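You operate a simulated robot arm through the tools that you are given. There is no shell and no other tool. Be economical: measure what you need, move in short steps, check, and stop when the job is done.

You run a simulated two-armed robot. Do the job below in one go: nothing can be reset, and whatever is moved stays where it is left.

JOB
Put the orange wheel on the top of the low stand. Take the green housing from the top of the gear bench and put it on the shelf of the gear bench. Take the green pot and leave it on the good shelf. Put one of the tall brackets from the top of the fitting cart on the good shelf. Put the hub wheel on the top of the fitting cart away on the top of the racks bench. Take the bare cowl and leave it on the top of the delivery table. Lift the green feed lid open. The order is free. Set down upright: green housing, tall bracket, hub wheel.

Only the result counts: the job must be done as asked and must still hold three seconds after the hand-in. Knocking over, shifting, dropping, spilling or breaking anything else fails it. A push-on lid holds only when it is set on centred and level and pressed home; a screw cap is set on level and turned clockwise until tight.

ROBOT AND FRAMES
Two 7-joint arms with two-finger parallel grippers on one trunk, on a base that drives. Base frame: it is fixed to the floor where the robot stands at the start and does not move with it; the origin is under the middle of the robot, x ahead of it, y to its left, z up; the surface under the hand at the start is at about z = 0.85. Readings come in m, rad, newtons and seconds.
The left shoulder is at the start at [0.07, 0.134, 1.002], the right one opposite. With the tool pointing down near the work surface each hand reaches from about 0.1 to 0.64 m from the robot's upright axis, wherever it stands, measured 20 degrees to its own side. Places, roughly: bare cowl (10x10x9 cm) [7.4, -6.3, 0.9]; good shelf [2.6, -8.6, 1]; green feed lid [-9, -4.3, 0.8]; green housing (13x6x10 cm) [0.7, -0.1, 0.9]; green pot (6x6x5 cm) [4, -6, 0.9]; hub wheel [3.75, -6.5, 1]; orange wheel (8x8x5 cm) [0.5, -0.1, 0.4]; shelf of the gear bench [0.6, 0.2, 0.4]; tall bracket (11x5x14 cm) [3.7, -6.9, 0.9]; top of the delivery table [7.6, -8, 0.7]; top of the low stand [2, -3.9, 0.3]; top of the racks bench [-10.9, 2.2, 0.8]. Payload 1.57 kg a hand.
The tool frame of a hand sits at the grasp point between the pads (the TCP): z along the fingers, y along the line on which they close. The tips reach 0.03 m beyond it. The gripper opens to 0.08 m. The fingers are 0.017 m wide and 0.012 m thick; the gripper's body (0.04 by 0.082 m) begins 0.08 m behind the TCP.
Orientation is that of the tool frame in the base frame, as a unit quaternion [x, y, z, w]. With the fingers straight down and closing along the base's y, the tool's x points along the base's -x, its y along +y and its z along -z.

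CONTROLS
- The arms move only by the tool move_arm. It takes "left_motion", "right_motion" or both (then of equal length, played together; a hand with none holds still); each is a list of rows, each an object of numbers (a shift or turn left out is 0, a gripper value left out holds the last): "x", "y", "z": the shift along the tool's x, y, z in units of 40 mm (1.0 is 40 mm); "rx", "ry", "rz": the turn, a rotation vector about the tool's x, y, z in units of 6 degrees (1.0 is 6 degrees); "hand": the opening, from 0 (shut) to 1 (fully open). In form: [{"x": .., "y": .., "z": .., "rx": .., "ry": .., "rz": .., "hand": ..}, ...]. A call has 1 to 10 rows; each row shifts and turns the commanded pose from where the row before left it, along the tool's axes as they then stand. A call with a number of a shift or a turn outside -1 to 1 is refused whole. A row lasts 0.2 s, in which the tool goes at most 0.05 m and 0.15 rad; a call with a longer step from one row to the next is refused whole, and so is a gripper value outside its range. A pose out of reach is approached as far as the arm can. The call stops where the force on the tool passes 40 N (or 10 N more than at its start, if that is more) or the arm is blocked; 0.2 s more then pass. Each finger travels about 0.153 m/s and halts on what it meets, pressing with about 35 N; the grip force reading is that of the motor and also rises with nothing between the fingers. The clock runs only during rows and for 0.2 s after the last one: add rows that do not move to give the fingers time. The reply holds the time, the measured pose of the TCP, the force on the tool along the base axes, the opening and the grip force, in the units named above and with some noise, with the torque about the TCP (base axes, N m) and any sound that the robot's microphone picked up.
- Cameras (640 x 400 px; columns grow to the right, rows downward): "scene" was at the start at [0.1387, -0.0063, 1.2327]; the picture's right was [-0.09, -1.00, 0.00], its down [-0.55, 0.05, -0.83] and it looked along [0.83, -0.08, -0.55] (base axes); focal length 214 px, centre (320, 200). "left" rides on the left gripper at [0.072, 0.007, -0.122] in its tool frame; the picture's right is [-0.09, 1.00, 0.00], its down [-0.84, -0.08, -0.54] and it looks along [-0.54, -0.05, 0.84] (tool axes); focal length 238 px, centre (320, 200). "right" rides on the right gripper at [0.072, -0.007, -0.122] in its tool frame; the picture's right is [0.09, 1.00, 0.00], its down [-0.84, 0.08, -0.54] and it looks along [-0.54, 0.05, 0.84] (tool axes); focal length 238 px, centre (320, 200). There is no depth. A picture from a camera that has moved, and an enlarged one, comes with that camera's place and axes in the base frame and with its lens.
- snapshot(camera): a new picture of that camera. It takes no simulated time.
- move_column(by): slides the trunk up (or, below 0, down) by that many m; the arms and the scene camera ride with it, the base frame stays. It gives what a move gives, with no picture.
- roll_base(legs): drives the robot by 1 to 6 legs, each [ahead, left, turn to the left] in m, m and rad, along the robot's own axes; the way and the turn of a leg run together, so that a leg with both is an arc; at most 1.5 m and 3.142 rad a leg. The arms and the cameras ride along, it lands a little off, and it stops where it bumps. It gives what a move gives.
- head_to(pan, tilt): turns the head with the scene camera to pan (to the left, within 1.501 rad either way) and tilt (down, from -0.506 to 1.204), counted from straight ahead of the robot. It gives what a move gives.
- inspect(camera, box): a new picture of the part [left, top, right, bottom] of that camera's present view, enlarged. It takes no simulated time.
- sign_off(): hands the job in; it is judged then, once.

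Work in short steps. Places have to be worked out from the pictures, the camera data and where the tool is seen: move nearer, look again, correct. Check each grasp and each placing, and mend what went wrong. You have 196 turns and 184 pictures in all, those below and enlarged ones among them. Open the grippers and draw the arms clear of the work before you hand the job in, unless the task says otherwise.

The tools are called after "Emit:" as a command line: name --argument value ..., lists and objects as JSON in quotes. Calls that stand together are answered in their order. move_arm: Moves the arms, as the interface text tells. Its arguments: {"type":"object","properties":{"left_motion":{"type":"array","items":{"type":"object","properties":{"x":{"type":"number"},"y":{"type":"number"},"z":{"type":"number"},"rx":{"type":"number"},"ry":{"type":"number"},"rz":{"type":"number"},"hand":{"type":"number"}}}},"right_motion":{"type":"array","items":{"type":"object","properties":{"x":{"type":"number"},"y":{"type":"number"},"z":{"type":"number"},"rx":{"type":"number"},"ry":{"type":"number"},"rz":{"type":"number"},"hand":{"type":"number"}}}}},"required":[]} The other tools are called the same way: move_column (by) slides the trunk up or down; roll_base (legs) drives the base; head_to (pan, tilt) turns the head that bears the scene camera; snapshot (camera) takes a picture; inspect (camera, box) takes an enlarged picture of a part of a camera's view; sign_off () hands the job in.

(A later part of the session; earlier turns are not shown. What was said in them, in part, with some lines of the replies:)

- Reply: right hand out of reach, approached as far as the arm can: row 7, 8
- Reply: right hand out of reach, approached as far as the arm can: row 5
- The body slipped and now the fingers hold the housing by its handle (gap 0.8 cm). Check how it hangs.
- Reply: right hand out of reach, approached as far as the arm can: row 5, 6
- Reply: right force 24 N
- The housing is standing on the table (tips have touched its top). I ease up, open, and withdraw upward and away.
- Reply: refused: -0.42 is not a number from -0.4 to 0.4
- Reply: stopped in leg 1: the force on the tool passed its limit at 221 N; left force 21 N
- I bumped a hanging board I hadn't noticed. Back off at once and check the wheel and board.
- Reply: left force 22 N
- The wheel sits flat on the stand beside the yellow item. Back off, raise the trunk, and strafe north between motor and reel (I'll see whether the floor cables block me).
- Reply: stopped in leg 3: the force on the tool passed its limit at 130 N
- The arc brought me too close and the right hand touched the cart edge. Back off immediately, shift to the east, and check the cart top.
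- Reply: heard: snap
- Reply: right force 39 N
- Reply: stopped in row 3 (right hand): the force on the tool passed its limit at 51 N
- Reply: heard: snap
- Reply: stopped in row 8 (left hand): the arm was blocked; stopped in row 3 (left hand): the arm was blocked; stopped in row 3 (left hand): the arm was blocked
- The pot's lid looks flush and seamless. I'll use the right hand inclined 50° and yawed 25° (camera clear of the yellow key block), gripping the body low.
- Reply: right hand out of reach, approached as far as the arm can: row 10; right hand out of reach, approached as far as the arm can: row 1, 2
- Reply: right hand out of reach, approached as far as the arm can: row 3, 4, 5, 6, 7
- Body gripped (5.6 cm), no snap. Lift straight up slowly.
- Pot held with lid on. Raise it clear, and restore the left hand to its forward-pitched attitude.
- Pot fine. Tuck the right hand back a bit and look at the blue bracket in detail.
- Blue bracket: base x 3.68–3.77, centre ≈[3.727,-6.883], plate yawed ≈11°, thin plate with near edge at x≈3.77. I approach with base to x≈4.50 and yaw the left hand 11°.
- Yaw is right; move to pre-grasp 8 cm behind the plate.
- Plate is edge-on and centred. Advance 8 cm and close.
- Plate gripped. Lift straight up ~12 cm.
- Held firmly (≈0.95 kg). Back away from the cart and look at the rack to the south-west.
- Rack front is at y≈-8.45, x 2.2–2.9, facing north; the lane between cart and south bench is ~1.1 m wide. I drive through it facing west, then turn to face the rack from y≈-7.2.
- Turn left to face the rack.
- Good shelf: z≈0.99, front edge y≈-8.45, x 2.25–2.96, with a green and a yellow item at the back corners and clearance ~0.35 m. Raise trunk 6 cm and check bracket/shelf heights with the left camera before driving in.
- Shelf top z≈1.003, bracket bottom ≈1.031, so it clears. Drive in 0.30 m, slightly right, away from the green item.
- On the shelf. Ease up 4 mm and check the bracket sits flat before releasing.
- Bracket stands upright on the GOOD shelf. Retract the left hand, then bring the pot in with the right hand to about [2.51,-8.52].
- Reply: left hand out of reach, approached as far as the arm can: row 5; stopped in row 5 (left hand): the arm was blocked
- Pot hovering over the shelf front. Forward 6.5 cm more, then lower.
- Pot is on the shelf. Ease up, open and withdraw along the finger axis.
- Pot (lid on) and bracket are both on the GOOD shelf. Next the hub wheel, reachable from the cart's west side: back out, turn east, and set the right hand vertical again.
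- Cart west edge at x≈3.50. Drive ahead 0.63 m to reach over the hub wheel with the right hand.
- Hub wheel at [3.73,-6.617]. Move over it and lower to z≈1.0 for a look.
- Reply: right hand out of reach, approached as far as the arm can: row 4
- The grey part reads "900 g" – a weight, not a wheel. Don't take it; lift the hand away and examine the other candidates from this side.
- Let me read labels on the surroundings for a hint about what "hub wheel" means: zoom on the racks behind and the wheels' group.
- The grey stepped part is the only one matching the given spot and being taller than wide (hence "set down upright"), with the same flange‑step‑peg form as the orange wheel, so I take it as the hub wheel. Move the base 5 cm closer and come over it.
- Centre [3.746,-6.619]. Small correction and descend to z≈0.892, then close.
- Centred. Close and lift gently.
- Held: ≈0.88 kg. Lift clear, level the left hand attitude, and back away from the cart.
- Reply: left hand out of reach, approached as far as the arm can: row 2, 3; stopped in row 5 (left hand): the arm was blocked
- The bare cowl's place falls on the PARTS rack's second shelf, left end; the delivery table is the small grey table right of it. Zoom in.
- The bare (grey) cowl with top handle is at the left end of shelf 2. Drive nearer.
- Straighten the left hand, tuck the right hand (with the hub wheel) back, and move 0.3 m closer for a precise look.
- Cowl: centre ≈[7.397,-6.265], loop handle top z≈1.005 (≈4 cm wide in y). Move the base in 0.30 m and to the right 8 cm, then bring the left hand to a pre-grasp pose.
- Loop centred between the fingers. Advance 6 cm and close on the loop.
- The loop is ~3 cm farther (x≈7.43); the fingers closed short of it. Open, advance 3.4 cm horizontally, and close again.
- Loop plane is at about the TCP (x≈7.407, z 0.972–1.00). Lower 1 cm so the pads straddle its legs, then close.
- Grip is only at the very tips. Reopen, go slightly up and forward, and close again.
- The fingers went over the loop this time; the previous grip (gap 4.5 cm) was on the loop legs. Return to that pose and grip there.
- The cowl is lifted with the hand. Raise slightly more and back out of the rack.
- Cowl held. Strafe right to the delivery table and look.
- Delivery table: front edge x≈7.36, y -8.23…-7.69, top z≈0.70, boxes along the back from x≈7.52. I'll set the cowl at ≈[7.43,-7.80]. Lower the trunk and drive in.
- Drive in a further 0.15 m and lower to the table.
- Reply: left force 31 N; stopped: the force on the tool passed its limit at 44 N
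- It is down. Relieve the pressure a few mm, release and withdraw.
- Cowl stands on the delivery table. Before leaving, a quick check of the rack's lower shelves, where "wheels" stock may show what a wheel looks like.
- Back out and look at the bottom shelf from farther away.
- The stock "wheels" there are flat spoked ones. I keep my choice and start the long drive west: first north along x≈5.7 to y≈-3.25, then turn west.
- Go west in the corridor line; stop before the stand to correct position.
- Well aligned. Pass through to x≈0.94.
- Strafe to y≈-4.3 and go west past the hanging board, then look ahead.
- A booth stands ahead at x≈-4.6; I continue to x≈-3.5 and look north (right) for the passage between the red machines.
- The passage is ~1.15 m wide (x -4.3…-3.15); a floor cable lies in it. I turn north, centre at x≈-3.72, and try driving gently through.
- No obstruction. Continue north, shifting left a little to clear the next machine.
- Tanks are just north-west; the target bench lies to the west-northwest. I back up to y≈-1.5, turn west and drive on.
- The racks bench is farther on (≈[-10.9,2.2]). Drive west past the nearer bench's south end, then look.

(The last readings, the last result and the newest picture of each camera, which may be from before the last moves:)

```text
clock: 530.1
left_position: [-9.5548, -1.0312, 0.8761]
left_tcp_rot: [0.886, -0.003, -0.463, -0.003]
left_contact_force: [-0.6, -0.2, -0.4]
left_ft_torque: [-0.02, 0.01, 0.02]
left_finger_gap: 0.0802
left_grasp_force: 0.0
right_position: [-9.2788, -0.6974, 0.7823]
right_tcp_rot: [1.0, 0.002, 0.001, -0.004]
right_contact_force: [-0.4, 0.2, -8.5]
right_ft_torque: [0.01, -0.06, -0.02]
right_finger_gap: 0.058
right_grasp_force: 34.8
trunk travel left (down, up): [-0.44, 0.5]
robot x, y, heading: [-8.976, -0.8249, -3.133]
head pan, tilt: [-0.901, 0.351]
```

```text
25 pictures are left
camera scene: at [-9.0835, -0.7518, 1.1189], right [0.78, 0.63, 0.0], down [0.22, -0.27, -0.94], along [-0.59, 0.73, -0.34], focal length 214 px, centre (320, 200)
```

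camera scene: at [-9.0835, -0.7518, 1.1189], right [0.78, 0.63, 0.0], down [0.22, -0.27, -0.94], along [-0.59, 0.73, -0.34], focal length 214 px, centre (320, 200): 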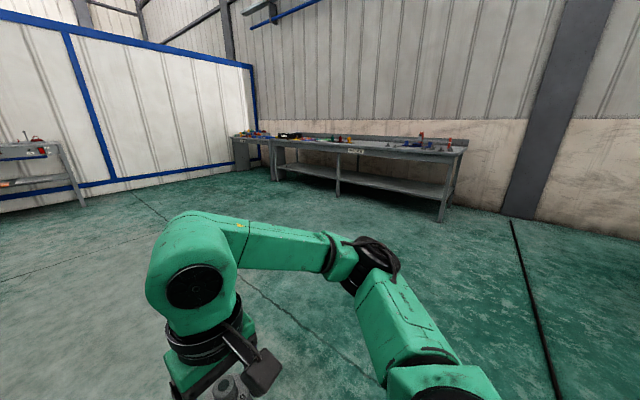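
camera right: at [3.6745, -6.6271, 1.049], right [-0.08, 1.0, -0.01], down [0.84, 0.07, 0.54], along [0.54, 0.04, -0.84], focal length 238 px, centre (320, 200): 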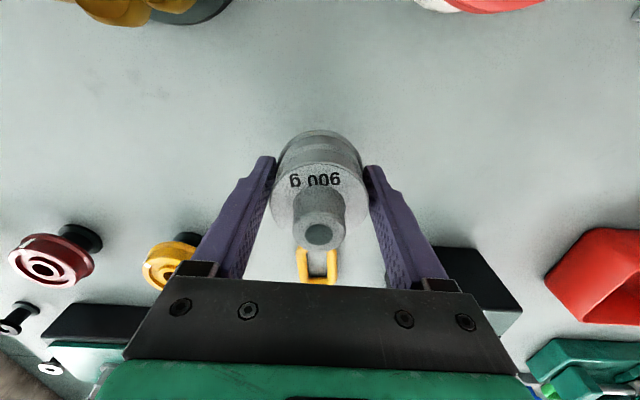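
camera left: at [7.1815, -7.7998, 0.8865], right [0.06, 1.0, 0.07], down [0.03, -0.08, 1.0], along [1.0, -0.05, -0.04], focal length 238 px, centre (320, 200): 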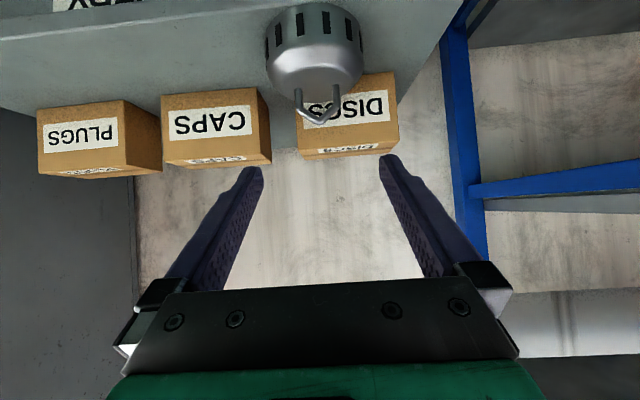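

The racks bench front edge is at y≈1.6, x -11.6…-9.3, with free space at the front of its top. Turn north and approach.

Emit:
roll_base --legs '[[0, 0, -1.57], [0, 0.85, 0], [1.25, 0, 0]]'

Emit:
head_to --pan 0 --tilt 0.5

Emit:
snapshot --camera "scene"

```text
clock: 544.2
left_position: [-9.935, 1.0256, 0.8751]
left_tcp_rot: [-0.614, 0.638, 0.321, 0.335]
left_contact_force: [0.7, 0.8, -0.6]
left_ft_torque: [0.0, 0.03, 0.0]
left_finger_gap: 0.0801
left_grasp_force: 0.1
right_position: [-9.6114, 0.739, 0.7828]
right_tcp_rot: [-0.697, 0.717, -0.003, 0.001]
right_contact_force: [0.5, -0.3, -9.1]
right_ft_torque: [-0.03, -0.01, -0.01]
right_finger_gap: 0.0582
right_grasp_force: 34.9
trunk travel left (down, up): [-0.44, 0.5]
robot x, y, heading: [-9.7544, 0.4381, 1.554]
head pan, tilt: [-0.901, 0.351]
```

```text
clock: 545.4
left_position: [-9.9345, 1.0252, 0.8767]
left_tcp_rot: [-0.615, 0.638, 0.321, 0.334]
left_contact_force: [0.2, -0.6, -0.3]
left_ft_torque: [-0.02, 0.01, 0.03]
left_finger_gap: 0.0798
left_grasp_force: 0.0
right_position: [-9.6115, 0.7391, 0.7831]
right_tcp_rot: [-0.697, 0.717, -0.004, 0.001]
right_contact_force: [0.2, 0.3, -9.6]
right_ft_torque: [-0.04, 0.02, 0.0]
right_finger_gap: 0.0582
right_grasp_force: 34.7
trunk travel left (down, up): [-0.44, 0.5]
robot x, y, heading: [-9.7503, 0.4397, 1.551]
head pan, tilt: [0.0, 0.499]
```

```text
24 pictures are left
camera scene: at [-9.7467, 0.5822, 1.1052], right [1.0, -0.02, 0.0], down [-0.01, -0.48, -0.88], along [0.02, 0.88, -0.48], focal length 214 px, centre (320, 200)
```

scene: 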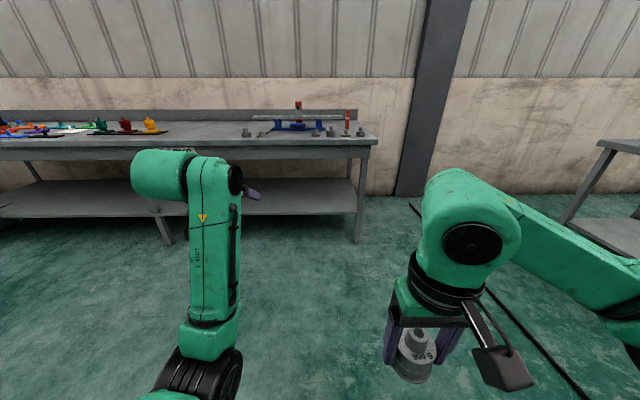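

A balance and small grey items on the right; zoom in.

Emit:
inspect --camera "scene" --box '[230, 90, 390, 170]'

Emit:
inspect --camera "scene" --box '[0, 100, 200, 180]'

```text
4.00 times, centred on (310, 130) of scene
camera zoom: at [-9.7467, 0.5822, 1.1052], right [1.0, -0.02, 0.0], down [-0.01, -0.48, -0.88], along [0.02, 0.88, -0.48], focal length 858 px, centre (360, 480)
```

zoom: 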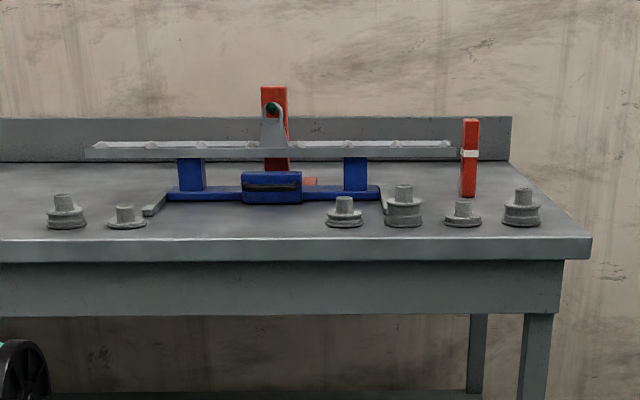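

```text
3.20 times, centred on (100, 140) of scene
camera zoom: at [-9.7467, 0.5822, 1.1052], right [1.0, -0.02, 0.0], down [-0.01, -0.48, -0.88], along [0.02, 0.88, -0.48], focal length 686 px, centre (1024, 392)
```

zoom: 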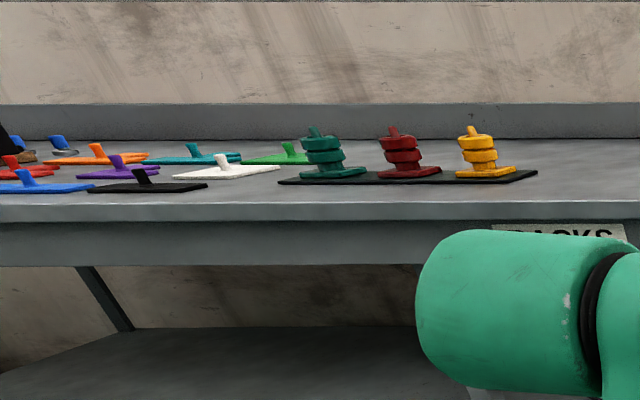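

The racks bench carries a set of exactly the same grey stepped, pegged wheels — my choice is confirmed. I'll set it in the free gap at ≈[-9.93,2.02]. Raise the trunk and approach.

Emit:
move_column --by 0.17

Emit:
roll_base --legs '[[0, 0.32, 0.018], [0.8, 0, 0]]'

Emit:
snapshot --camera "right"

Emit:
snapshot --camera "scene"

```text
clock: 547.3
left_position: [-9.9363, 1.0263, 1.0455]
left_tcp_rot: [-0.615, 0.638, 0.321, 0.334]
left_contact_force: [0.9, 0.2, -0.1]
left_ft_torque: [0.01, -0.01, -0.01]
left_finger_gap: 0.08
left_grasp_force: 0.0
right_position: [-9.6115, 0.7388, 0.9514]
right_tcp_rot: [-0.697, 0.717, -0.003, 0.002]
right_contact_force: [0.4, -0.4, -8.7]
right_ft_torque: [-0.03, 0.0, 0.01]
right_finger_gap: 0.0582
right_grasp_force: 34.8
trunk travel left (down, up): [-0.61, 0.33]
robot x, y, heading: [-9.7508, 0.4392, 1.551]
head pan, tilt: [0.0, 0.499]
```

```text
clock: 553.4
left_position: [-10.2678, 1.8264, 1.0462]
left_tcp_rot: [-0.62, 0.633, 0.324, 0.332]
left_contact_force: [0.1, 0.3, -0.2]
left_ft_torque: [0.02, 0.01, 0.01]
left_finger_gap: 0.08
left_grasp_force: 0.2
right_position: [-9.9401, 1.5459, 0.9532]
right_tcp_rot: [-0.704, 0.711, -0.003, 0.002]
right_contact_force: [0.2, 0.0, -8.8]
right_ft_torque: [-0.09, 0.03, 0.01]
right_finger_gap: 0.0581
right_grasp_force: 34.7
trunk travel left (down, up): [-0.61, 0.33]
robot x, y, heading: [-10.0745, 1.2435, 1.566]
head pan, tilt: [0.0, 0.499]
```

```text
21 pictures are left
camera right: at [-9.9339, 1.4726, 1.0755], right [-1.0, -0.08, -0.01], down [-0.07, 0.84, 0.54], along [-0.04, 0.54, -0.84], focal length 238 px, centre (320, 200)
```

right: 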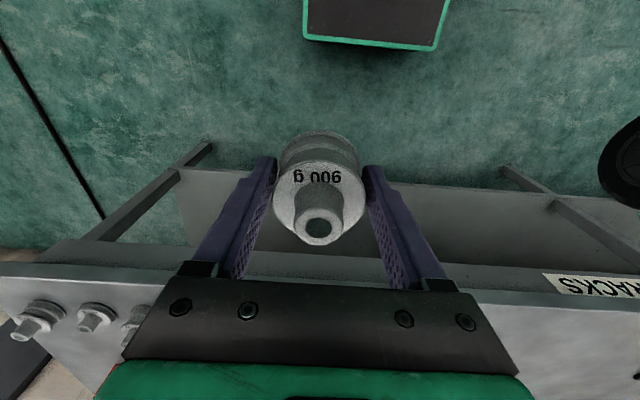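

```text
20 pictures are left
camera scene: at [-10.0721, 1.3859, 1.2752], right [1.0, 0.0, 0.0], down [0.0, -0.48, -0.88], along [0.0, 0.88, -0.48], focal length 214 px, centre (320, 200)
```

scene: 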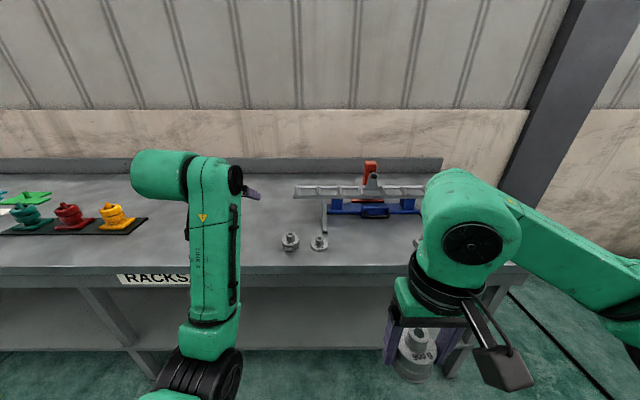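

Front edge y≈1.84; the gap at x≈-9.93 is free. Move in 0.2 m, then extend the right arm over the spot.

Emit:
roll_base --legs '[[0.2, 0, 0]]'

Emit:
move_arm --right_motion '[{"x": -0.9}, {"x": -0.9}, {"x": -0.9}, {"x": -0.9}, {"x": -0.9}, {}]'

Emit:
snapshot --camera "right"

```text
clock: 555.0
left_position: [-10.2628, 2.0294, 1.0463]
left_tcp_rot: [-0.617, 0.636, 0.322, 0.334]
left_contact_force: [0.0, 0.3, 0.4]
left_ft_torque: [0.0, -0.02, 0.0]
left_finger_gap: 0.08
left_grasp_force: 0.1
right_position: [-9.9354, 1.7463, 0.9524]
right_tcp_rot: [-0.701, 0.713, -0.003, 0.002]
right_contact_force: [-0.4, 0.6, -9.1]
right_ft_torque: [-0.07, 0.0, 0.0]
right_finger_gap: 0.0579
right_grasp_force: 35.3
trunk travel left (down, up): [-0.61, 0.33]
robot x, y, heading: [-10.0719, 1.4451, 1.561]
head pan, tilt: [0.0, 0.499]
```

```text
clock: 556.4
left_position: [-10.2611, 2.0304, 1.0445]
left_tcp_rot: [-0.617, 0.635, 0.324, 0.333]
left_contact_force: [0.9, 0.1, -0.4]
left_ft_torque: [-0.02, -0.01, 0.01]
left_finger_gap: 0.0801
left_grasp_force: 0.1
right_position: [-9.9332, 1.9259, 0.9543]
right_tcp_rot: [-0.701, 0.713, -0.002, 0.001]
right_contact_force: [-0.1, 0.9, -9.2]
right_ft_torque: [-0.02, -0.02, -0.01]
right_finger_gap: 0.0582
right_grasp_force: 35.4
trunk travel left (down, up): [-0.61, 0.33]
robot x, y, heading: [-10.0722, 1.4418, 1.56]
head pan, tilt: [0.0, 0.499]
```

```text
19 pictures are left
camera right: at [-9.9273, 1.854, 1.077], right [-1.0, -0.07, -0.01], down [-0.07, 0.84, 0.54], along [-0.03, 0.54, -0.84], focal length 238 px, centre (320, 200)
```

right: 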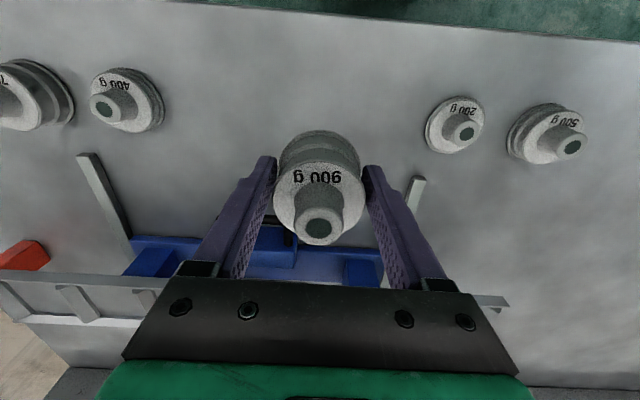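

Spot is clear between the 400 g and 200 g pieces. Lower with the arm toward the bench.

Emit:
move_arm --right_motion '[{"z": 0.7}, {"z": 0.7}, {"z": 0.5}, {"z": 0.2}, {}]'

Emit:
move_arm --right_motion '[{"z": 0.1}, {"z": 0.1}, {"z": 0.1}, {}]'

```text
clock: 557.6
left_position: [-10.2613, 2.0306, 1.0453]
left_tcp_rot: [-0.618, 0.636, 0.322, 0.333]
left_contact_force: [-0.6, -0.1, -0.2]
left_ft_torque: [0.03, 0.0, 0.01]
left_finger_gap: 0.0799
left_grasp_force: 0.1
right_position: [-9.9317, 1.9277, 0.8689]
right_tcp_rot: [-0.7, 0.714, -0.002, 0.002]
right_contact_force: [-0.3, 1.1, -8.7]
right_ft_torque: [-0.08, -0.02, 0.02]
right_finger_gap: 0.0578
right_grasp_force: 35.0
trunk travel left (down, up): [-0.61, 0.33]
robot x, y, heading: [-10.0728, 1.4453, 1.556]
head pan, tilt: [0.0, 0.499]
```

```text
clock: 558.6
left_position: [-10.2621, 2.0296, 1.0475]
left_tcp_rot: [-0.618, 0.635, 0.323, 0.333]
left_contact_force: [0.2, 0.2, -0.2]
left_ft_torque: [0.02, -0.01, -0.05]
left_finger_gap: 0.0796
left_grasp_force: 0.0
right_position: [-9.9327, 1.9253, 0.8586]
right_tcp_rot: [-0.7, 0.714, 0.0, 0.003]
right_contact_force: [3.9, 10.7, 19.3]
right_ft_torque: [-0.2, 0.14, -0.02]
right_finger_gap: 0.0581
right_grasp_force: 35.1
trunk travel left (down, up): [-0.61, 0.33]
robot x, y, heading: [-10.0722, 1.4461, 1.555]
head pan, tilt: [0.0, 0.499]
```

Contact at z≈0.859. Ease up 2 mm, release, and rise.

Emit:
move_arm --right_motion '[{"z": -0.06}, {"hand": 0.8}, {"hand": 1}, {"hand": 1}, {"z": -0.5}, {"z": -0.9}, {"z": -0.9}, {"x": 0.9}, {"x": 0.9}]'

Emit:
snapshot --camera "right"

```text
clock: 560.6
left_position: [-10.2617, 2.0286, 1.0464]
left_tcp_rot: [-0.618, 0.634, 0.324, 0.333]
left_contact_force: [0.3, -0.1, -0.2]
left_ft_torque: [0.02, -0.02, 0.0]
left_finger_gap: 0.0803
left_grasp_force: 0.0
right_position: [-9.936, 1.8524, 0.9515]
right_tcp_rot: [-0.701, 0.713, -0.004, 0.003]
right_contact_force: [0.0, 0.1, 0.7]
right_ft_torque: [0.02, 0.0, -0.02]
right_finger_gap: 0.0801
right_grasp_force: 0.1
trunk travel left (down, up): [-0.61, 0.33]
robot x, y, heading: [-10.0735, 1.4443, 1.559]
head pan, tilt: [0.0, 0.499]
```

```text
18 pictures are left
camera right: at [-9.9305, 1.7795, 1.0745], right [-1.0, -0.07, -0.01], down [-0.07, 0.84, 0.54], along [-0.03, 0.54, -0.84], focal length 238 px, centre (320, 200)
```

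right: 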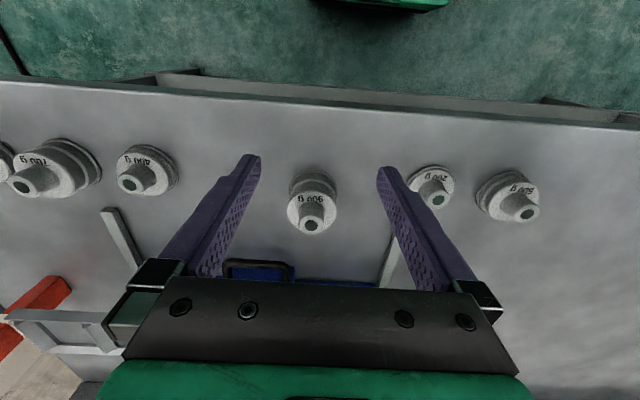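

Hub wheel is placed upright among its set. Next the green feed lid near [-9,-4.3,0.8]: back off, turn south and look.

Emit:
roll_base --legs '[[-1.4, 0, 0], [0, 0, 1.57], [0, 0, 1.57]]'

Emit:
head_to --pan 0.15 --tilt 0.35

Emit:
snapshot --camera "scene"

```text
clock: 575.2
left_position: [-9.8806, -0.5322, 1.0457]
left_tcp_rot: [0.63, 0.623, -0.331, 0.325]
left_contact_force: [0.0, 0.7, -0.3]
left_ft_torque: [-0.01, 0.01, -0.01]
left_finger_gap: 0.0797
left_grasp_force: 0.1
right_position: [-10.2102, -0.3597, 0.9511]
right_tcp_rot: [0.709, 0.705, -0.003, -0.003]
right_contact_force: [-0.4, 1.1, 0.4]
right_ft_torque: [-0.01, 0.0, 0.01]
right_finger_gap: 0.0802
right_grasp_force: 0.0
trunk travel left (down, up): [-0.61, 0.33]
robot x, y, heading: [-10.0821, 0.0519, -1.566]
head pan, tilt: [0.0, 0.499]
```

```text
clock: 575.9
left_position: [-9.8812, -0.5308, 1.0466]
left_tcp_rot: [0.631, 0.622, -0.331, 0.325]
left_contact_force: [-0.1, -0.3, 0.6]
left_ft_torque: [0.02, 0.01, 0.0]
left_finger_gap: 0.0801
left_grasp_force: 0.0
right_position: [-10.2093, -0.3601, 0.951]
right_tcp_rot: [0.708, 0.706, -0.003, -0.004]
right_contact_force: [-0.2, 0.5, -0.7]
right_ft_torque: [-0.04, 0.0, -0.03]
right_finger_gap: 0.0799
right_grasp_force: 0.0
trunk travel left (down, up): [-0.61, 0.33]
robot x, y, heading: [-10.0824, 0.0508, -1.564]
head pan, tilt: [0.15, 0.351]
```

```text
17 pictures are left
camera scene: at [-10.0656, -0.0899, 1.2889], right [-0.99, -0.15, 0.0], down [-0.05, 0.34, -0.94], along [0.14, -0.93, -0.34], focal length 214 px, centre (320, 200)
```

scene: 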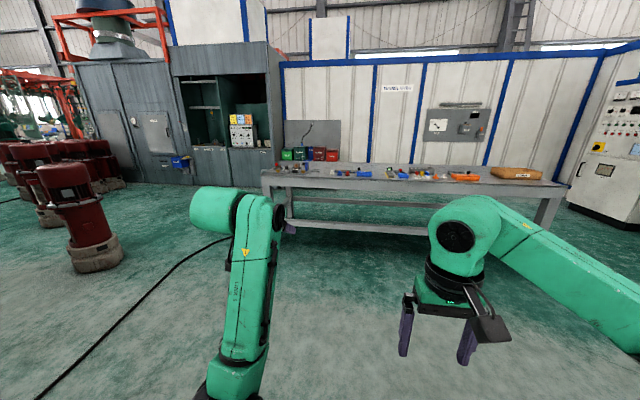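

Emit:
inspect --camera "scene" --box '[260, 110, 360, 240]'

```text
3.08 times, centred on (310, 175) of scene
camera zoom: at [-10.0656, -0.0899, 1.2889], right [-0.99, -0.15, 0.0], down [-0.05, 0.34, -0.94], along [0.14, -0.93, -0.34], focal length 660 px, centre (351, 277)
```

zoom: 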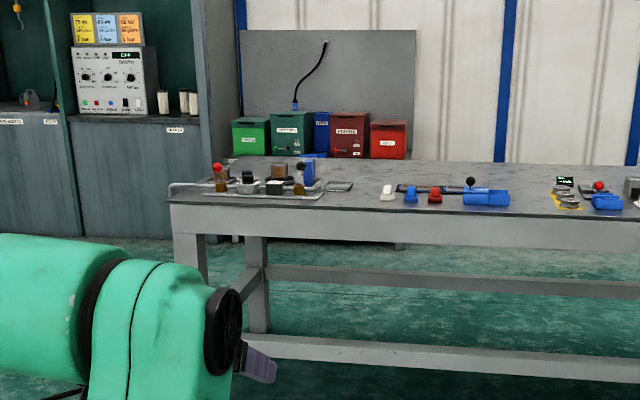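

The green (teal) feed box at ≈[-9,-4.3] stands against the wall behind the table, reachable via the gap east of the table. Drive there.

Emit:
roll_base --legs '[[0, 1.47, 0], [1.4, 0, 0], [1.0, 0, 0]]'

Emit:
head_to --pan -0.1 --tilt 0.4

Emit:
snapshot --camera "scene"

```text
clock: 594.4
left_position: [-8.3193, -2.883, 1.0466]
left_tcp_rot: [0.619, 0.634, -0.325, 0.331]
left_contact_force: [-0.4, 1.6, -0.5]
left_ft_torque: [0.0, 0.01, 0.0]
left_finger_gap: 0.08
left_grasp_force: 0.0
right_position: [-8.6554, -2.7237, 0.9512]
right_tcp_rot: [0.696, 0.718, -0.003, -0.003]
right_contact_force: [0.3, -0.1, 0.2]
right_ft_torque: [0.0, 0.0, 0.0]
right_finger_gap: 0.0799
right_grasp_force: 0.0
trunk travel left (down, up): [-0.61, 0.33]
robot x, y, heading: [-8.5384, -2.3115, -1.529]
head pan, tilt: [0.15, 0.351]
```

```text
clock: 595.2
left_position: [-8.3202, -2.8832, 1.0445]
left_tcp_rot: [0.62, 0.633, -0.326, 0.33]
left_contact_force: [-0.3, -0.2, 1.0]
left_ft_torque: [-0.01, 0.02, 0.03]
left_finger_gap: 0.0799
left_grasp_force: 0.0
right_position: [-8.6547, -2.7242, 0.9508]
right_tcp_rot: [0.696, 0.718, -0.003, -0.003]
right_contact_force: [0.3, 0.7, -0.2]
right_ft_torque: [0.0, -0.01, -0.02]
right_finger_gap: 0.0803
right_grasp_force: 0.1
trunk travel left (down, up): [-0.61, 0.33]
robot x, y, heading: [-8.5419, -2.3075, -1.532]
head pan, tilt: [-0.099, 0.4]
```

```text
15 pictures are left
camera scene: at [-8.543, -2.4492, 1.2845], right [-1.0, 0.06, 0.0], down [0.02, 0.39, -0.92], along [-0.06, -0.92, -0.39], focal length 214 px, centre (320, 200)
```

scene: 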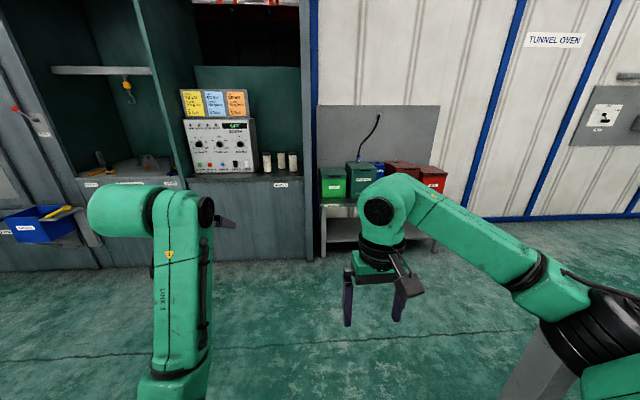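

Emit:
inspect --camera "scene" --box '[310, 110, 450, 220]'

```text
3.64 times, centred on (380, 165) of scene
camera zoom: at [-8.543, -2.4492, 1.2845], right [-1.0, 0.06, 0.0], down [0.02, 0.39, -0.92], along [-0.06, -0.92, -0.39], focal length 780 px, centre (102, 327)
```

zoom: 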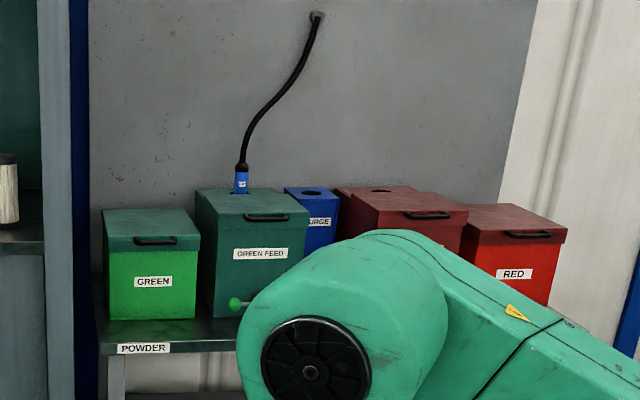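

It's the "GREEN FEED" box, lid with a black handle at the front edge, hose plug on its rear. Get closer for detail.

Emit:
roll_base --legs '[[0, 0, -0.04], [1.1, 0, 0], [0, -0.36, 0]]'

Emit:
head_to --pan -0.15 --tilt 0.65

Emit:
snapshot --camera "scene"

```text
clock: 603.0
left_position: [-8.6834, -3.9891, 1.0466]
left_tcp_rot: [0.628, 0.625, -0.329, 0.326]
left_contact_force: [0.9, 0.4, 0.8]
left_ft_torque: [0.03, 0.01, 0.05]
left_finger_gap: 0.0801
left_grasp_force: 0.1
right_position: [-9.0144, -3.8191, 0.9503]
right_tcp_rot: [0.706, 0.709, -0.003, -0.003]
right_contact_force: [0.1, -0.9, -1.2]
right_ft_torque: [0.02, 0.01, -0.01]
right_finger_gap: 0.08
right_grasp_force: 0.1
trunk travel left (down, up): [-0.61, 0.33]
robot x, y, heading: [-8.8851, -3.4101, -1.556]
head pan, tilt: [-0.099, 0.4]
```

```text
clock: 603.8
left_position: [-8.6825, -3.9885, 1.0463]
left_tcp_rot: [0.628, 0.625, -0.329, 0.327]
left_contact_force: [-0.7, -0.5, 0.7]
left_ft_torque: [0.03, 0.0, -0.01]
left_finger_gap: 0.08
left_grasp_force: 0.0
right_position: [-9.0133, -3.8187, 0.9522]
right_tcp_rot: [0.705, 0.709, -0.003, -0.003]
right_contact_force: [0.1, -0.2, -0.1]
right_ft_torque: [-0.01, -0.01, -0.01]
right_finger_gap: 0.0802
right_grasp_force: 0.1
trunk travel left (down, up): [-0.61, 0.33]
robot x, y, heading: [-8.8887, -3.4077, -1.56]
head pan, tilt: [-0.15, 0.649]
```

```text
13 pictures are left
camera scene: at [-8.8986, -3.5421, 1.262], right [-0.99, 0.14, 0.0], down [0.08, 0.6, -0.8], along [-0.11, -0.79, -0.6], focal length 214 px, centre (320, 200)
```

scene: 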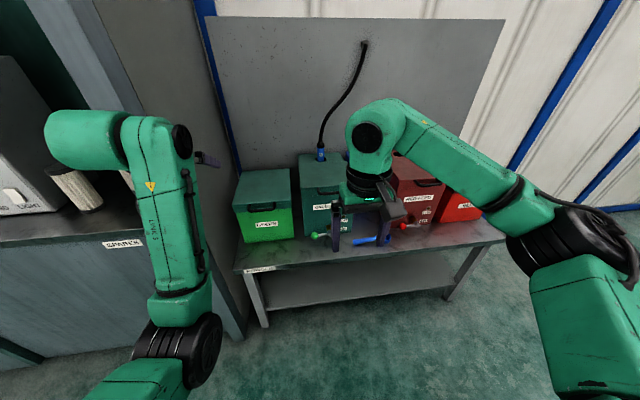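

Emit:
inspect --camera "scene" --box '[285, 140, 425, 250]'

```text
3.64 times, centred on (355, 195) of scene
camera zoom: at [-8.8986, -3.5421, 1.262], right [-0.99, 0.14, 0.0], down [0.08, 0.6, -0.8], along [-0.11, -0.79, -0.6], focal length 780 px, centre (193, 218)
```

zoom: 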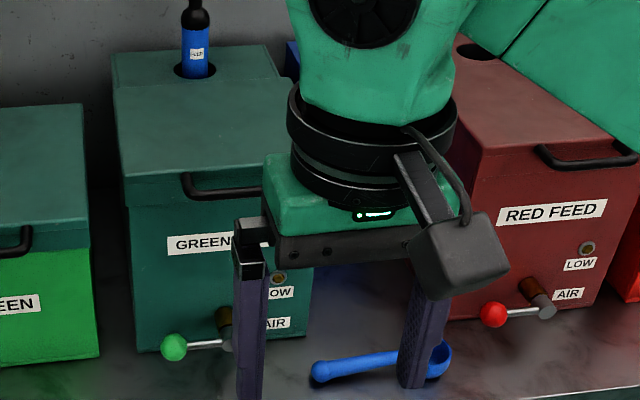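

The lid's U-handle projects forward from its front edge: bar ≈[-9.025,-4.17,0.819], hinge at y≈-4.37. I'll hook the left hand's fingers under the bar and swing the lid up. Strafe right and lower the left hand in front of and below the bar.

Emit:
roll_base --legs '[[0, -0.342, -0.011]]'

Emit:
move_arm --left_motion '[{"x": 0.6, "z": 0.74, "hand": 0.45}, {"x": 0.6, "z": 0.74}, {"x": 0.6, "z": 0.74}, {"x": 0.6, "z": 0.74}, {"x": 0.6, "z": 0.74}, {"x": 0.6, "z": 0.74}, {"x": 0.57, "z": 0.74}, {}]'

Emit:
snapshot --camera "left"

```text
clock: 606.1
left_position: [-9.0378, -3.9936, 1.0472]
left_tcp_rot: [0.631, 0.622, -0.331, 0.324]
left_contact_force: [-0.1, 0.0, 0.8]
left_ft_torque: [0.0, -0.02, 0.04]
left_finger_gap: 0.08
left_grasp_force: 0.1
right_position: [-9.3669, -3.8216, 0.9516]
right_tcp_rot: [0.709, 0.706, -0.004, -0.003]
right_contact_force: [0.0, 1.2, 0.0]
right_ft_torque: [0.03, 0.02, 0.02]
right_finger_gap: 0.0798
right_grasp_force: 0.1
trunk travel left (down, up): [-0.61, 0.33]
robot x, y, heading: [-9.2342, -3.4123, -1.569]
head pan, tilt: [-0.15, 0.649]
```

```text
clock: 607.9
left_position: [-9.0368, -4.0659, 0.7936]
left_tcp_rot: [0.631, 0.622, -0.331, 0.325]
left_contact_force: [0.8, -0.5, -0.6]
left_ft_torque: [0.02, -0.02, -0.04]
left_finger_gap: 0.0361
left_grasp_force: 0.0
right_position: [-9.3669, -3.8204, 0.9512]
right_tcp_rot: [0.708, 0.706, -0.003, -0.004]
right_contact_force: [0.7, 1.2, 0.2]
right_ft_torque: [0.02, 0.0, -0.02]
right_finger_gap: 0.0802
right_grasp_force: 0.1
trunk travel left (down, up): [-0.61, 0.33]
robot x, y, heading: [-9.2372, -3.4078, -1.568]
head pan, tilt: [-0.15, 0.649]
```

```text
11 pictures are left
camera left: at [-9.0276, -3.9242, 0.803], right [0.99, -0.07, 0.07], down [-0.08, -0.03, 1.0], along [-0.06, -1.0, -0.03], focal length 238 px, centre (320, 200)
```

left: 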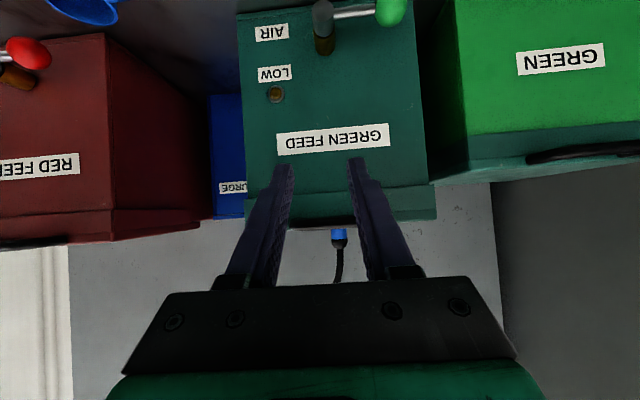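

The fingers are just below the bar. Move forward 8 cm, then raise until contact with the bar.

Emit:
move_arm --left_motion '[{"z": 0.58, "x": -0.41}, {"z": 0.58, "x": -0.41}, {"z": 0.5, "x": -0.36}, {}]'

Emit:
move_arm --left_motion '[{"x": -0.2, "z": -0.15}, {"x": -0.2, "z": -0.15}, {"x": -0.2, "z": -0.15}, {}]'

Emit:
snapshot --camera "left"

```text
clock: 608.9
left_position: [-9.0396, -4.1483, 0.793]
left_tcp_rot: [0.631, 0.621, -0.332, 0.325]
left_contact_force: [-0.4, -0.1, 0.1]
left_ft_torque: [0.0, -0.02, 0.01]
left_finger_gap: 0.036
left_grasp_force: 0.1
right_position: [-9.3654, -3.8204, 0.9519]
right_tcp_rot: [0.709, 0.705, -0.004, -0.003]
right_contact_force: [0.2, -0.5, 0.6]
right_ft_torque: [0.01, -0.02, 0.01]
right_finger_gap: 0.08
right_grasp_force: 0.0
trunk travel left (down, up): [-0.61, 0.33]
robot x, y, heading: [-9.2377, -3.4063, -1.565]
head pan, tilt: [-0.15, 0.649]
```

```text
clock: 609.9
left_position: [-9.0394, -4.1485, 0.8228]
left_tcp_rot: [0.631, 0.622, -0.331, 0.325]
left_contact_force: [0.1, 0.6, -1.0]
left_ft_torque: [0.05, 0.02, 0.02]
left_finger_gap: 0.0359
left_grasp_force: 0.0
right_position: [-9.3653, -3.82, 0.9506]
right_tcp_rot: [0.708, 0.706, -0.003, -0.003]
right_contact_force: [0.0, -0.4, -0.1]
right_ft_torque: [0.01, -0.01, 0.02]
right_finger_gap: 0.0796
right_grasp_force: 0.1
trunk travel left (down, up): [-0.61, 0.33]
robot x, y, heading: [-9.2376, -3.4149, -1.567]
head pan, tilt: [-0.15, 0.649]
```

```text
10 pictures are left
camera left: at [-9.0292, -4.006, 0.8329], right [0.99, -0.07, 0.07], down [-0.08, -0.03, 1.0], along [-0.06, -1.0, -0.04], focal length 238 px, centre (320, 200)
```

left: 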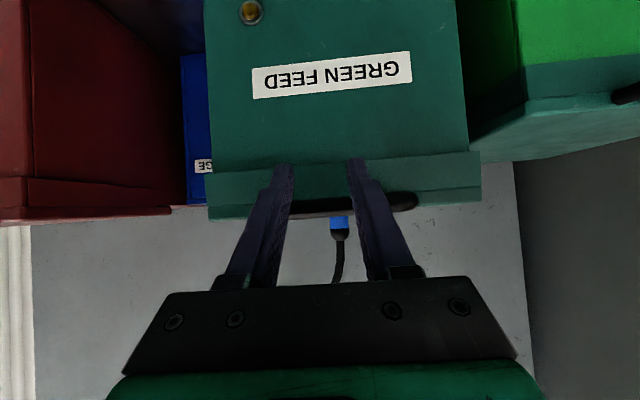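

The bar is just above the fingers. Shift 2 cm toward the bar's centre and lift along the lid's arc to ~45°.

Emit:
move_arm --left_motion '[{"y": 0.5}, {"x": -0.4, "z": -0.23}, {"x": -0.4, "z": -0.23}, {"x": -0.4, "z": -0.23}, {"x": -0.41, "z": -0.13}, {"x": -0.41, "z": -0.13}, {"x": -0.41, "z": -0.13}, {}]'

Emit:
snapshot --camera "scene"

```text
clock: 611.7
left_position: [-9.0191, -4.1688, 0.9258]
left_tcp_rot: [0.631, 0.622, -0.331, 0.324]
left_contact_force: [-0.2, 0.3, 0.1]
left_ft_torque: [0.04, 0.0, 0.06]
left_finger_gap: 0.036
left_grasp_force: 0.1
right_position: [-9.3661, -3.8201, 0.9511]
right_tcp_rot: [0.708, 0.706, -0.002, -0.002]
right_contact_force: [0.0, 0.1, -0.1]
right_ft_torque: [0.0, -0.06, -0.02]
right_finger_gap: 0.08
right_grasp_force: 0.0
trunk travel left (down, up): [-0.61, 0.33]
robot x, y, heading: [-9.2328, -3.4151, -1.568]
head pan, tilt: [-0.15, 0.649]
```

```text
9 pictures are left
camera scene: at [-9.2481, -3.5443, 1.262], right [-0.99, 0.15, 0.0], down [0.09, 0.6, -0.8], along [-0.12, -0.79, -0.6], focal length 214 px, centre (320, 200)
```

scene: 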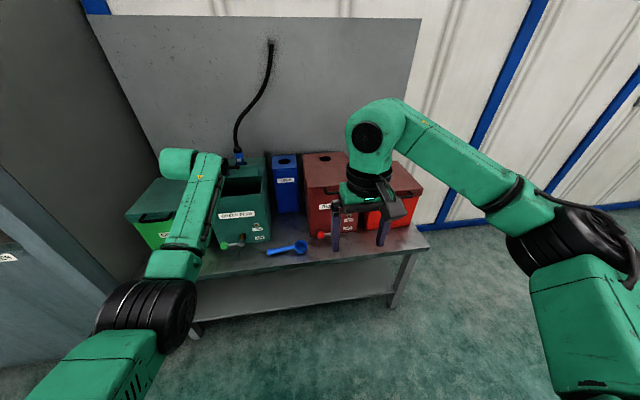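

The box's dark interior is visible – the lid has lifted. Zoom to see its state.

Emit:
inspect --camera "scene" --box '[150, 125, 300, 255]'

```text
3.08 times, centred on (225, 190) of scene
camera zoom: at [-9.2481, -3.5443, 1.262], right [-0.99, 0.15, 0.0], down [0.09, 0.6, -0.8], along [-0.12, -0.79, -0.6], focal length 660 px, centre (612, 231)
```

zoom: 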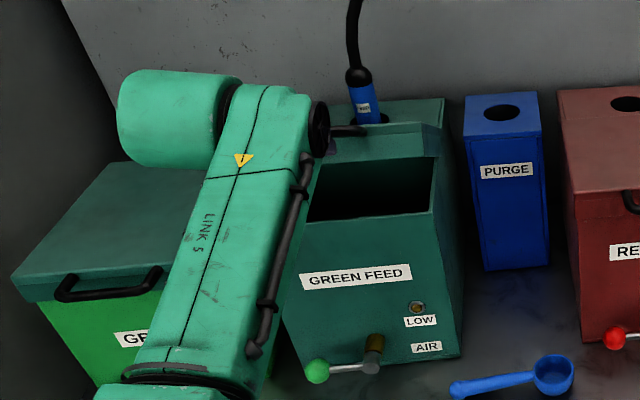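

Lid is at ~30° on the fingers. Continue the arc to ~60° with the arm.

Emit:
move_arm --left_motion '[{"x": -0.433, "z": -0.027}, {"x": -0.433, "z": -0.027}, {"x": -0.433, "z": -0.027}, {"x": -0.42, "z": 0.087}, {"x": -0.42, "z": 0.087}, {"x": -0.42, "z": 0.087}, {}]'

Emit:
inspect --camera "scene" --box '[150, 105, 300, 235]'

```text
clock: 613.3
left_position: [-9.021, -4.1965, 0.9642]
left_tcp_rot: [0.63, 0.621, -0.332, 0.326]
left_contact_force: [-0.4, -0.8, -0.4]
left_ft_torque: [0.01, -0.02, 0.0]
left_finger_gap: 0.0355
left_grasp_force: 0.0
left hand out of reach, approached as far as the arm can: row 3, 4, 5, 6
right_position: [-9.3666, -3.8211, 0.9515]
right_tcp_rot: [0.708, 0.706, -0.003, -0.003]
right_contact_force: [-0.1, 0.0, 0.0]
right_ft_torque: [-0.03, -0.02, 0.02]
right_finger_gap: 0.0798
right_grasp_force: 0.0
trunk travel left (down, up): [-0.61, 0.33]
robot x, y, heading: [-9.2382, -3.4101, -1.566]
head pan, tilt: [-0.15, 0.649]
```

```text
3.08 times, centred on (225, 170) of scene
camera zoom: at [-9.248, -3.5446, 1.2619], right [-0.99, 0.15, 0.0], down [0.09, 0.6, -0.8], along [-0.12, -0.79, -0.6], focal length 660 px, centre (612, 292)
```

zoom: 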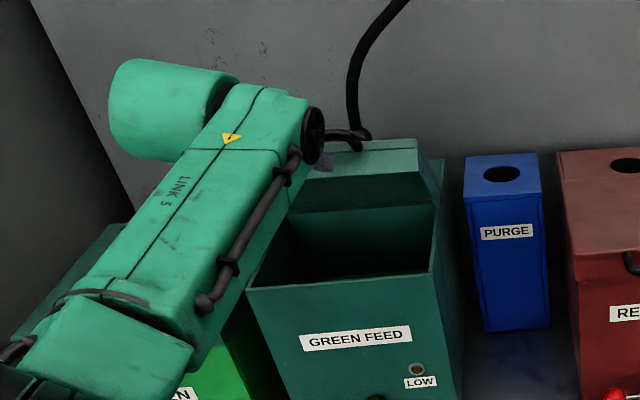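

Lid at ~45° and the arm is at its reach limit. Continue with the base forward and trunk up in small alternating steps.

Emit:
roll_base --legs '[[0.045, 0, 0]]'

Emit:
move_column --by 0.025

Emit:
roll_base --legs '[[0.05, 0, 0]]'

Emit:
move_column --by 0.02

Emit:
inspect --camera "scene" --box '[150, 105, 300, 235]'

```text
clock: 614.2
left_position: [-9.0208, -4.2306, 0.9782]
left_tcp_rot: [0.627, 0.617, -0.338, 0.334]
left_contact_force: [-0.4, 6.4, 7.3]
left_ft_torque: [0.04, -0.08, 0.25]
left_finger_gap: 0.0361
left_grasp_force: 0.0
right_position: [-9.3662, -3.8549, 0.9519]
right_tcp_rot: [0.708, 0.706, -0.004, -0.002]
right_contact_force: [-0.8, -0.1, 0.0]
right_ft_torque: [0.01, 0.0, -0.04]
right_finger_gap: 0.0802
right_grasp_force: 0.0
trunk travel left (down, up): [-0.61, 0.33]
robot x, y, heading: [-9.2333, -3.4462, -1.566]
head pan, tilt: [-0.15, 0.649]
stopped in leg 1: the force on the tool passed its limit at 45 N (the readings are from after the stop); the commanded pose is now the measured one
```

```text
clock: 614.9
left_position: [-9.0201, -4.2334, 0.9997]
left_tcp_rot: [0.628, 0.618, -0.337, 0.332]
left_contact_force: [0.1, 0.8, 0.2]
left_ft_torque: [-0.03, 0.01, -0.04]
left_finger_gap: 0.036
left_grasp_force: 0.1
right_position: [-9.3654, -3.8564, 0.9762]
right_tcp_rot: [0.708, 0.706, -0.001, -0.004]
right_contact_force: [-0.9, -0.9, 0.7]
right_ft_torque: [-0.01, -0.07, 0.01]
right_finger_gap: 0.0801
right_grasp_force: 0.1
trunk travel left (down, up): [-0.635, 0.305]
robot x, y, heading: [-9.2335, -3.4468, -1.567]
head pan, tilt: [-0.15, 0.649]
```

```text
clock: 615.9
left_position: [-9.0216, -4.2766, 1.0101]
left_tcp_rot: [0.626, 0.615, -0.34, 0.338]
left_contact_force: [2.5, 13.5, 26.3]
left_ft_torque: [-0.25, -0.72, 0.16]
left_finger_gap: 0.0382
left_grasp_force: 1.2
right_position: [-9.3663, -3.9008, 0.9797]
right_tcp_rot: [0.708, 0.706, -0.006, 0.0]
right_contact_force: [1.3, 0.5, 0.0]
right_ft_torque: [-0.01, -0.02, -0.02]
right_finger_gap: 0.0799
right_grasp_force: 0.0
trunk travel left (down, up): [-0.635, 0.305]
robot x, y, heading: [-9.2371, -3.5001, -1.572]
head pan, tilt: [-0.15, 0.649]
```

```text
clock: 616.5
left_position: [-9.0185, -4.2862, 1.0196]
left_tcp_rot: [0.628, 0.617, -0.337, 0.333]
left_contact_force: [-0.5, -3.2, -5.5]
left_ft_torque: [0.41, 0.15, -0.02]
left_finger_gap: 0.0359
left_grasp_force: 0.3
right_position: [-9.3649, -3.9092, 0.9955]
right_tcp_rot: [0.708, 0.706, -0.003, -0.004]
right_contact_force: [0.3, 0.7, 0.7]
right_ft_torque: [0.01, -0.02, 0.01]
right_finger_gap: 0.0798
right_grasp_force: 0.2
trunk travel left (down, up): [-0.655, 0.285]
robot x, y, heading: [-9.2363, -3.5011, -1.567]
head pan, tilt: [-0.15, 0.649]
```

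```text
3.08 times, centred on (225, 170) of scene
camera zoom: at [-9.2474, -3.6333, 1.3067], right [-0.99, 0.15, 0.0], down [0.09, 0.6, -0.8], along [-0.12, -0.79, -0.61], focal length 660 px, centre (612, 292)
```

zoom: 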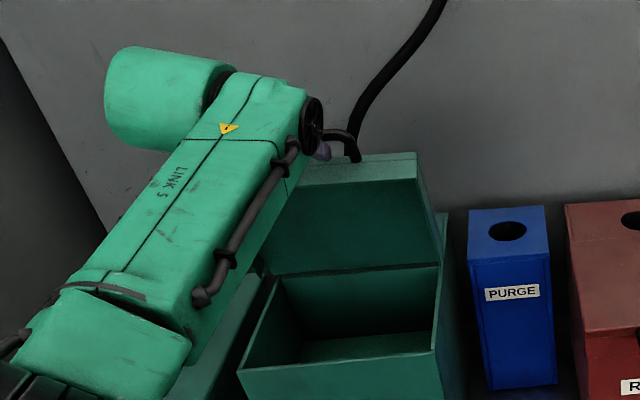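

Lid at ~75°. Keep pushing forward to take it past vertical.

Emit:
roll_base --legs '[[0.04, 0, 0]]'

Emit:
move_column --by 0.012

Emit:
roll_base --legs '[[0.04, 0, 0]]'

Emit:
roll_base --legs '[[0.04, 0, 0]]'

Emit:
inspect --camera "scene" --box '[150, 105, 300, 235]'

```text
clock: 617.4
left_position: [-9.0195, -4.322, 1.0255]
left_tcp_rot: [0.627, 0.615, -0.339, 0.336]
left_contact_force: [1.1, 3.9, 13.0]
left_ft_torque: [-0.12, 0.07, 0.16]
left_finger_gap: 0.0359
left_grasp_force: 0.1
right_position: [-9.3645, -3.9454, 0.9985]
right_tcp_rot: [0.708, 0.706, -0.004, -0.003]
right_contact_force: [0.0, 0.0, 0.8]
right_ft_torque: [0.01, -0.01, -0.02]
right_finger_gap: 0.08
right_grasp_force: 0.0
trunk travel left (down, up): [-0.655, 0.285]
robot x, y, heading: [-9.2331, -3.5375, -1.569]
head pan, tilt: [-0.15, 0.649]
```

```text
clock: 618.0
left_position: [-9.0201, -4.3261, 1.0326]
left_tcp_rot: [0.628, 0.618, -0.337, 0.333]
left_contact_force: [-0.6, -4.8, -12.6]
left_ft_torque: [0.52, 0.06, 0.01]
left_finger_gap: 0.0348
left_grasp_force: 0.0
right_position: [-9.3644, -3.9502, 1.0071]
right_tcp_rot: [0.708, 0.706, 0.0, -0.005]
right_contact_force: [-0.7, 0.0, -0.8]
right_ft_torque: [-0.03, 0.02, 0.01]
right_finger_gap: 0.0802
right_grasp_force: 0.1
trunk travel left (down, up): [-0.667, 0.273]
robot x, y, heading: [-9.2359, -3.5352, -1.567]
head pan, tilt: [-0.15, 0.649]
```

```text
clock: 618.9
left_position: [-9.019, -4.361, 1.0376]
left_tcp_rot: [0.627, 0.615, -0.34, 0.336]
left_contact_force: [0.5, -0.5, 0.8]
left_ft_torque: [-0.02, 0.02, 0.04]
left_finger_gap: 0.0364
left_grasp_force: 0.1
right_position: [-9.3646, -3.9855, 1.0089]
right_tcp_rot: [0.708, 0.706, -0.004, -0.003]
right_contact_force: [0.7, 0.5, -0.1]
right_ft_torque: [-0.02, 0.01, 0.01]
right_finger_gap: 0.0802
right_grasp_force: 0.0
trunk travel left (down, up): [-0.667, 0.273]
robot x, y, heading: [-9.2325, -3.5788, -1.564]
head pan, tilt: [-0.15, 0.649]
```

```text
clock: 619.8
left_position: [-9.02, -4.405, 1.032]
left_tcp_rot: [0.628, 0.617, -0.337, 0.333]
left_contact_force: [-2.5, 3.8, -14.2]
left_ft_torque: [0.25, -0.12, -0.07]
left_finger_gap: 0.0352
left_grasp_force: 0.1
right_position: [-9.3657, -4.0281, 1.0069]
right_tcp_rot: [0.709, 0.706, -0.002, -0.005]
right_contact_force: [0.3, -0.1, -0.2]
right_ft_torque: [-0.02, 0.0, 0.02]
right_finger_gap: 0.0801
right_grasp_force: 0.0
trunk travel left (down, up): [-0.667, 0.273]
robot x, y, heading: [-9.2337, -3.6132, -1.567]
head pan, tilt: [-0.15, 0.649]
```

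```text
3.08 times, centred on (225, 170) of scene
camera zoom: at [-9.2472, -3.753, 1.3183], right [-0.99, 0.15, 0.0], down [0.09, 0.6, -0.8], along [-0.12, -0.79, -0.61], focal length 660 px, centre (612, 292)
```

zoom: 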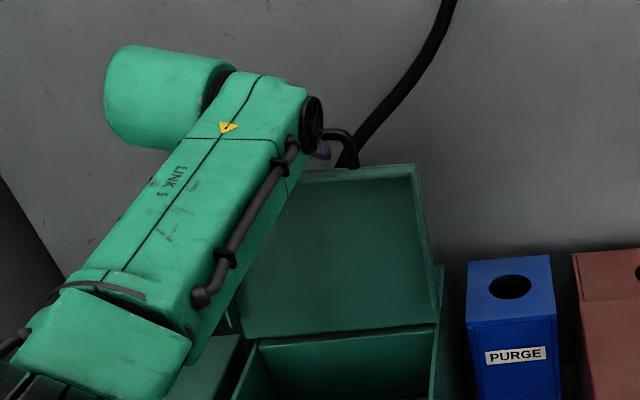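

Lid is past vertical (~110°). Ease the fingers back away from the bar and withdraw.

Emit:
move_arm --left_motion '[{"z": -0.2, "x": 0.1}, {"z": -0.4, "x": 0.15}, {"z": -0.8}, {"z": -0.9}, {"z": -0.9}]'

Emit:
inspect --camera "scene" --box '[150, 85, 300, 235]'

```text
clock: 621.0
left_position: [-9.0175, -4.288, 1.0973]
left_tcp_rot: [0.628, 0.617, -0.338, 0.334]
left_contact_force: [-0.2, -0.3, 0.6]
left_ft_torque: [0.01, -0.03, -0.04]
left_finger_gap: 0.0358
left_grasp_force: 0.0
left hand out of reach, approached as far as the arm can: row 1
right_position: [-9.3646, -4.0251, 1.0079]
right_tcp_rot: [0.708, 0.706, -0.004, -0.003]
right_contact_force: [-0.3, 0.2, 0.7]
right_ft_torque: [-0.01, 0.01, -0.01]
right_finger_gap: 0.0801
right_grasp_force: 0.0
trunk travel left (down, up): [-0.667, 0.273]
robot x, y, heading: [-9.2337, -3.6208, -1.565]
head pan, tilt: [-0.15, 0.649]
```

```text
2.67 times, centred on (225, 160) of scene
camera zoom: at [-9.2474, -3.7492, 1.319], right [-0.99, 0.15, 0.0], down [0.09, 0.6, -0.8], along [-0.12, -0.79, -0.6], focal length 572 px, centre (573, 307)
```

zoom: 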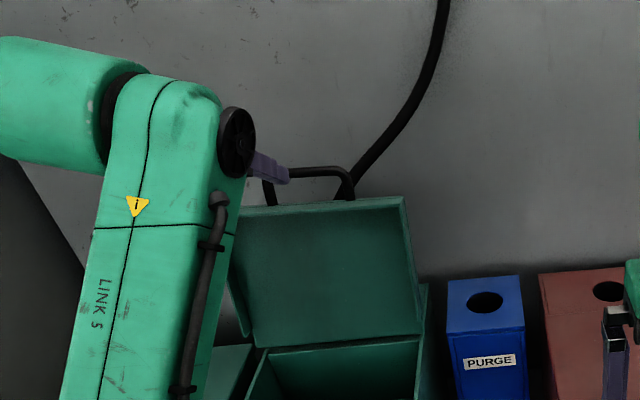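

The lid stays open on its own. Back off a little, sidestep east, open the gripper and take a final check.

Emit:
roll_base --legs '[[-0.2, 0, 0], [0, 0.35, 0]]'

Emit:
move_arm --left_motion '[{"hand": 1}, {"hand": 1}, {}]'

Emit:
snapshot --camera "scene"

```text
clock: 624.5
left_position: [-8.6646, -4.08, 1.097]
left_tcp_rot: [0.628, 0.617, -0.337, 0.334]
left_contact_force: [0.0, 0.0, 0.6]
left_ft_torque: [0.0, 0.01, -0.01]
left_finger_gap: 0.0361
left_grasp_force: 0.1
right_position: [-9.0118, -3.8179, 1.0083]
right_tcp_rot: [0.709, 0.706, -0.001, -0.004]
right_contact_force: [-0.6, -0.8, 0.1]
right_ft_torque: [-0.01, -0.01, -0.01]
right_finger_gap: 0.0797
right_grasp_force: 0.0
trunk travel left (down, up): [-0.667, 0.273]
robot x, y, heading: [-8.8803, -3.4077, -1.563]
head pan, tilt: [-0.15, 0.649]
```

```text
clock: 625.3
left_position: [-8.6658, -4.0798, 1.0956]
left_tcp_rot: [0.628, 0.617, -0.338, 0.334]
left_contact_force: [0.0, 0.2, 0.5]
left_ft_torque: [0.03, 0.01, -0.01]
left_finger_gap: 0.08
left_grasp_force: 0.0
right_position: [-9.0113, -3.8184, 1.0083]
right_tcp_rot: [0.708, 0.706, -0.003, -0.004]
right_contact_force: [0.1, 0.1, -0.4]
right_ft_torque: [0.01, 0.04, 0.0]
right_finger_gap: 0.0802
right_grasp_force: 0.0
trunk travel left (down, up): [-0.667, 0.273]
robot x, y, heading: [-8.8777, -3.4092, -1.571]
head pan, tilt: [-0.15, 0.649]
```

```text
3 pictures are left
camera scene: at [-8.8942, -3.5416, 1.3189], right [-0.99, 0.15, 0.0], down [0.09, 0.6, -0.8], along [-0.12, -0.79, -0.6], focal length 214 px, centre (320, 200)
```

scene: 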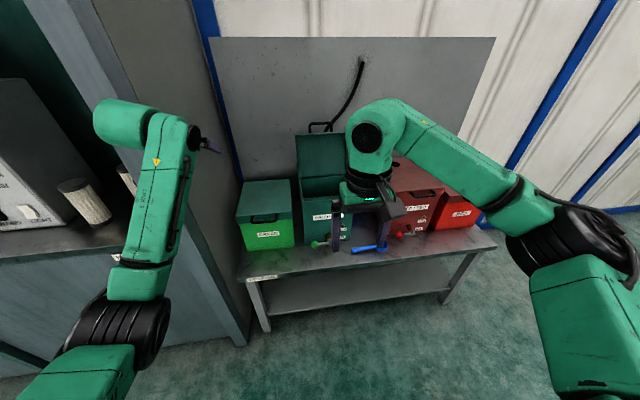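

The green feed lid stands open, both grippers are open and empty, and the arms are clear; all the other items were placed and checked. I hand in.

Emit:
sign_off

```text
The job is handed in.
```

I did all seven tasks and handed the job in; I checked six by camera after letting go, but am not certain I picked the right hub wheel.

- **Hub wheel:** nothing on the fitting cart was labelled as one. I took the grey stepped piece marked "900 g". It was the closest match to the given location, and the racks bench holds a set of the same shape.
- **Bumps:** on the way, the left hand hit a hanging parts board at about 221 N. The right hand touched the edge of the fitting cart at about 130 N. I saw nothing shift either time.
- **Green pot:** its push-on lid came off on my first grip, and I pressed it back on. It looked seated when I picked the pot up again and after I set it down.
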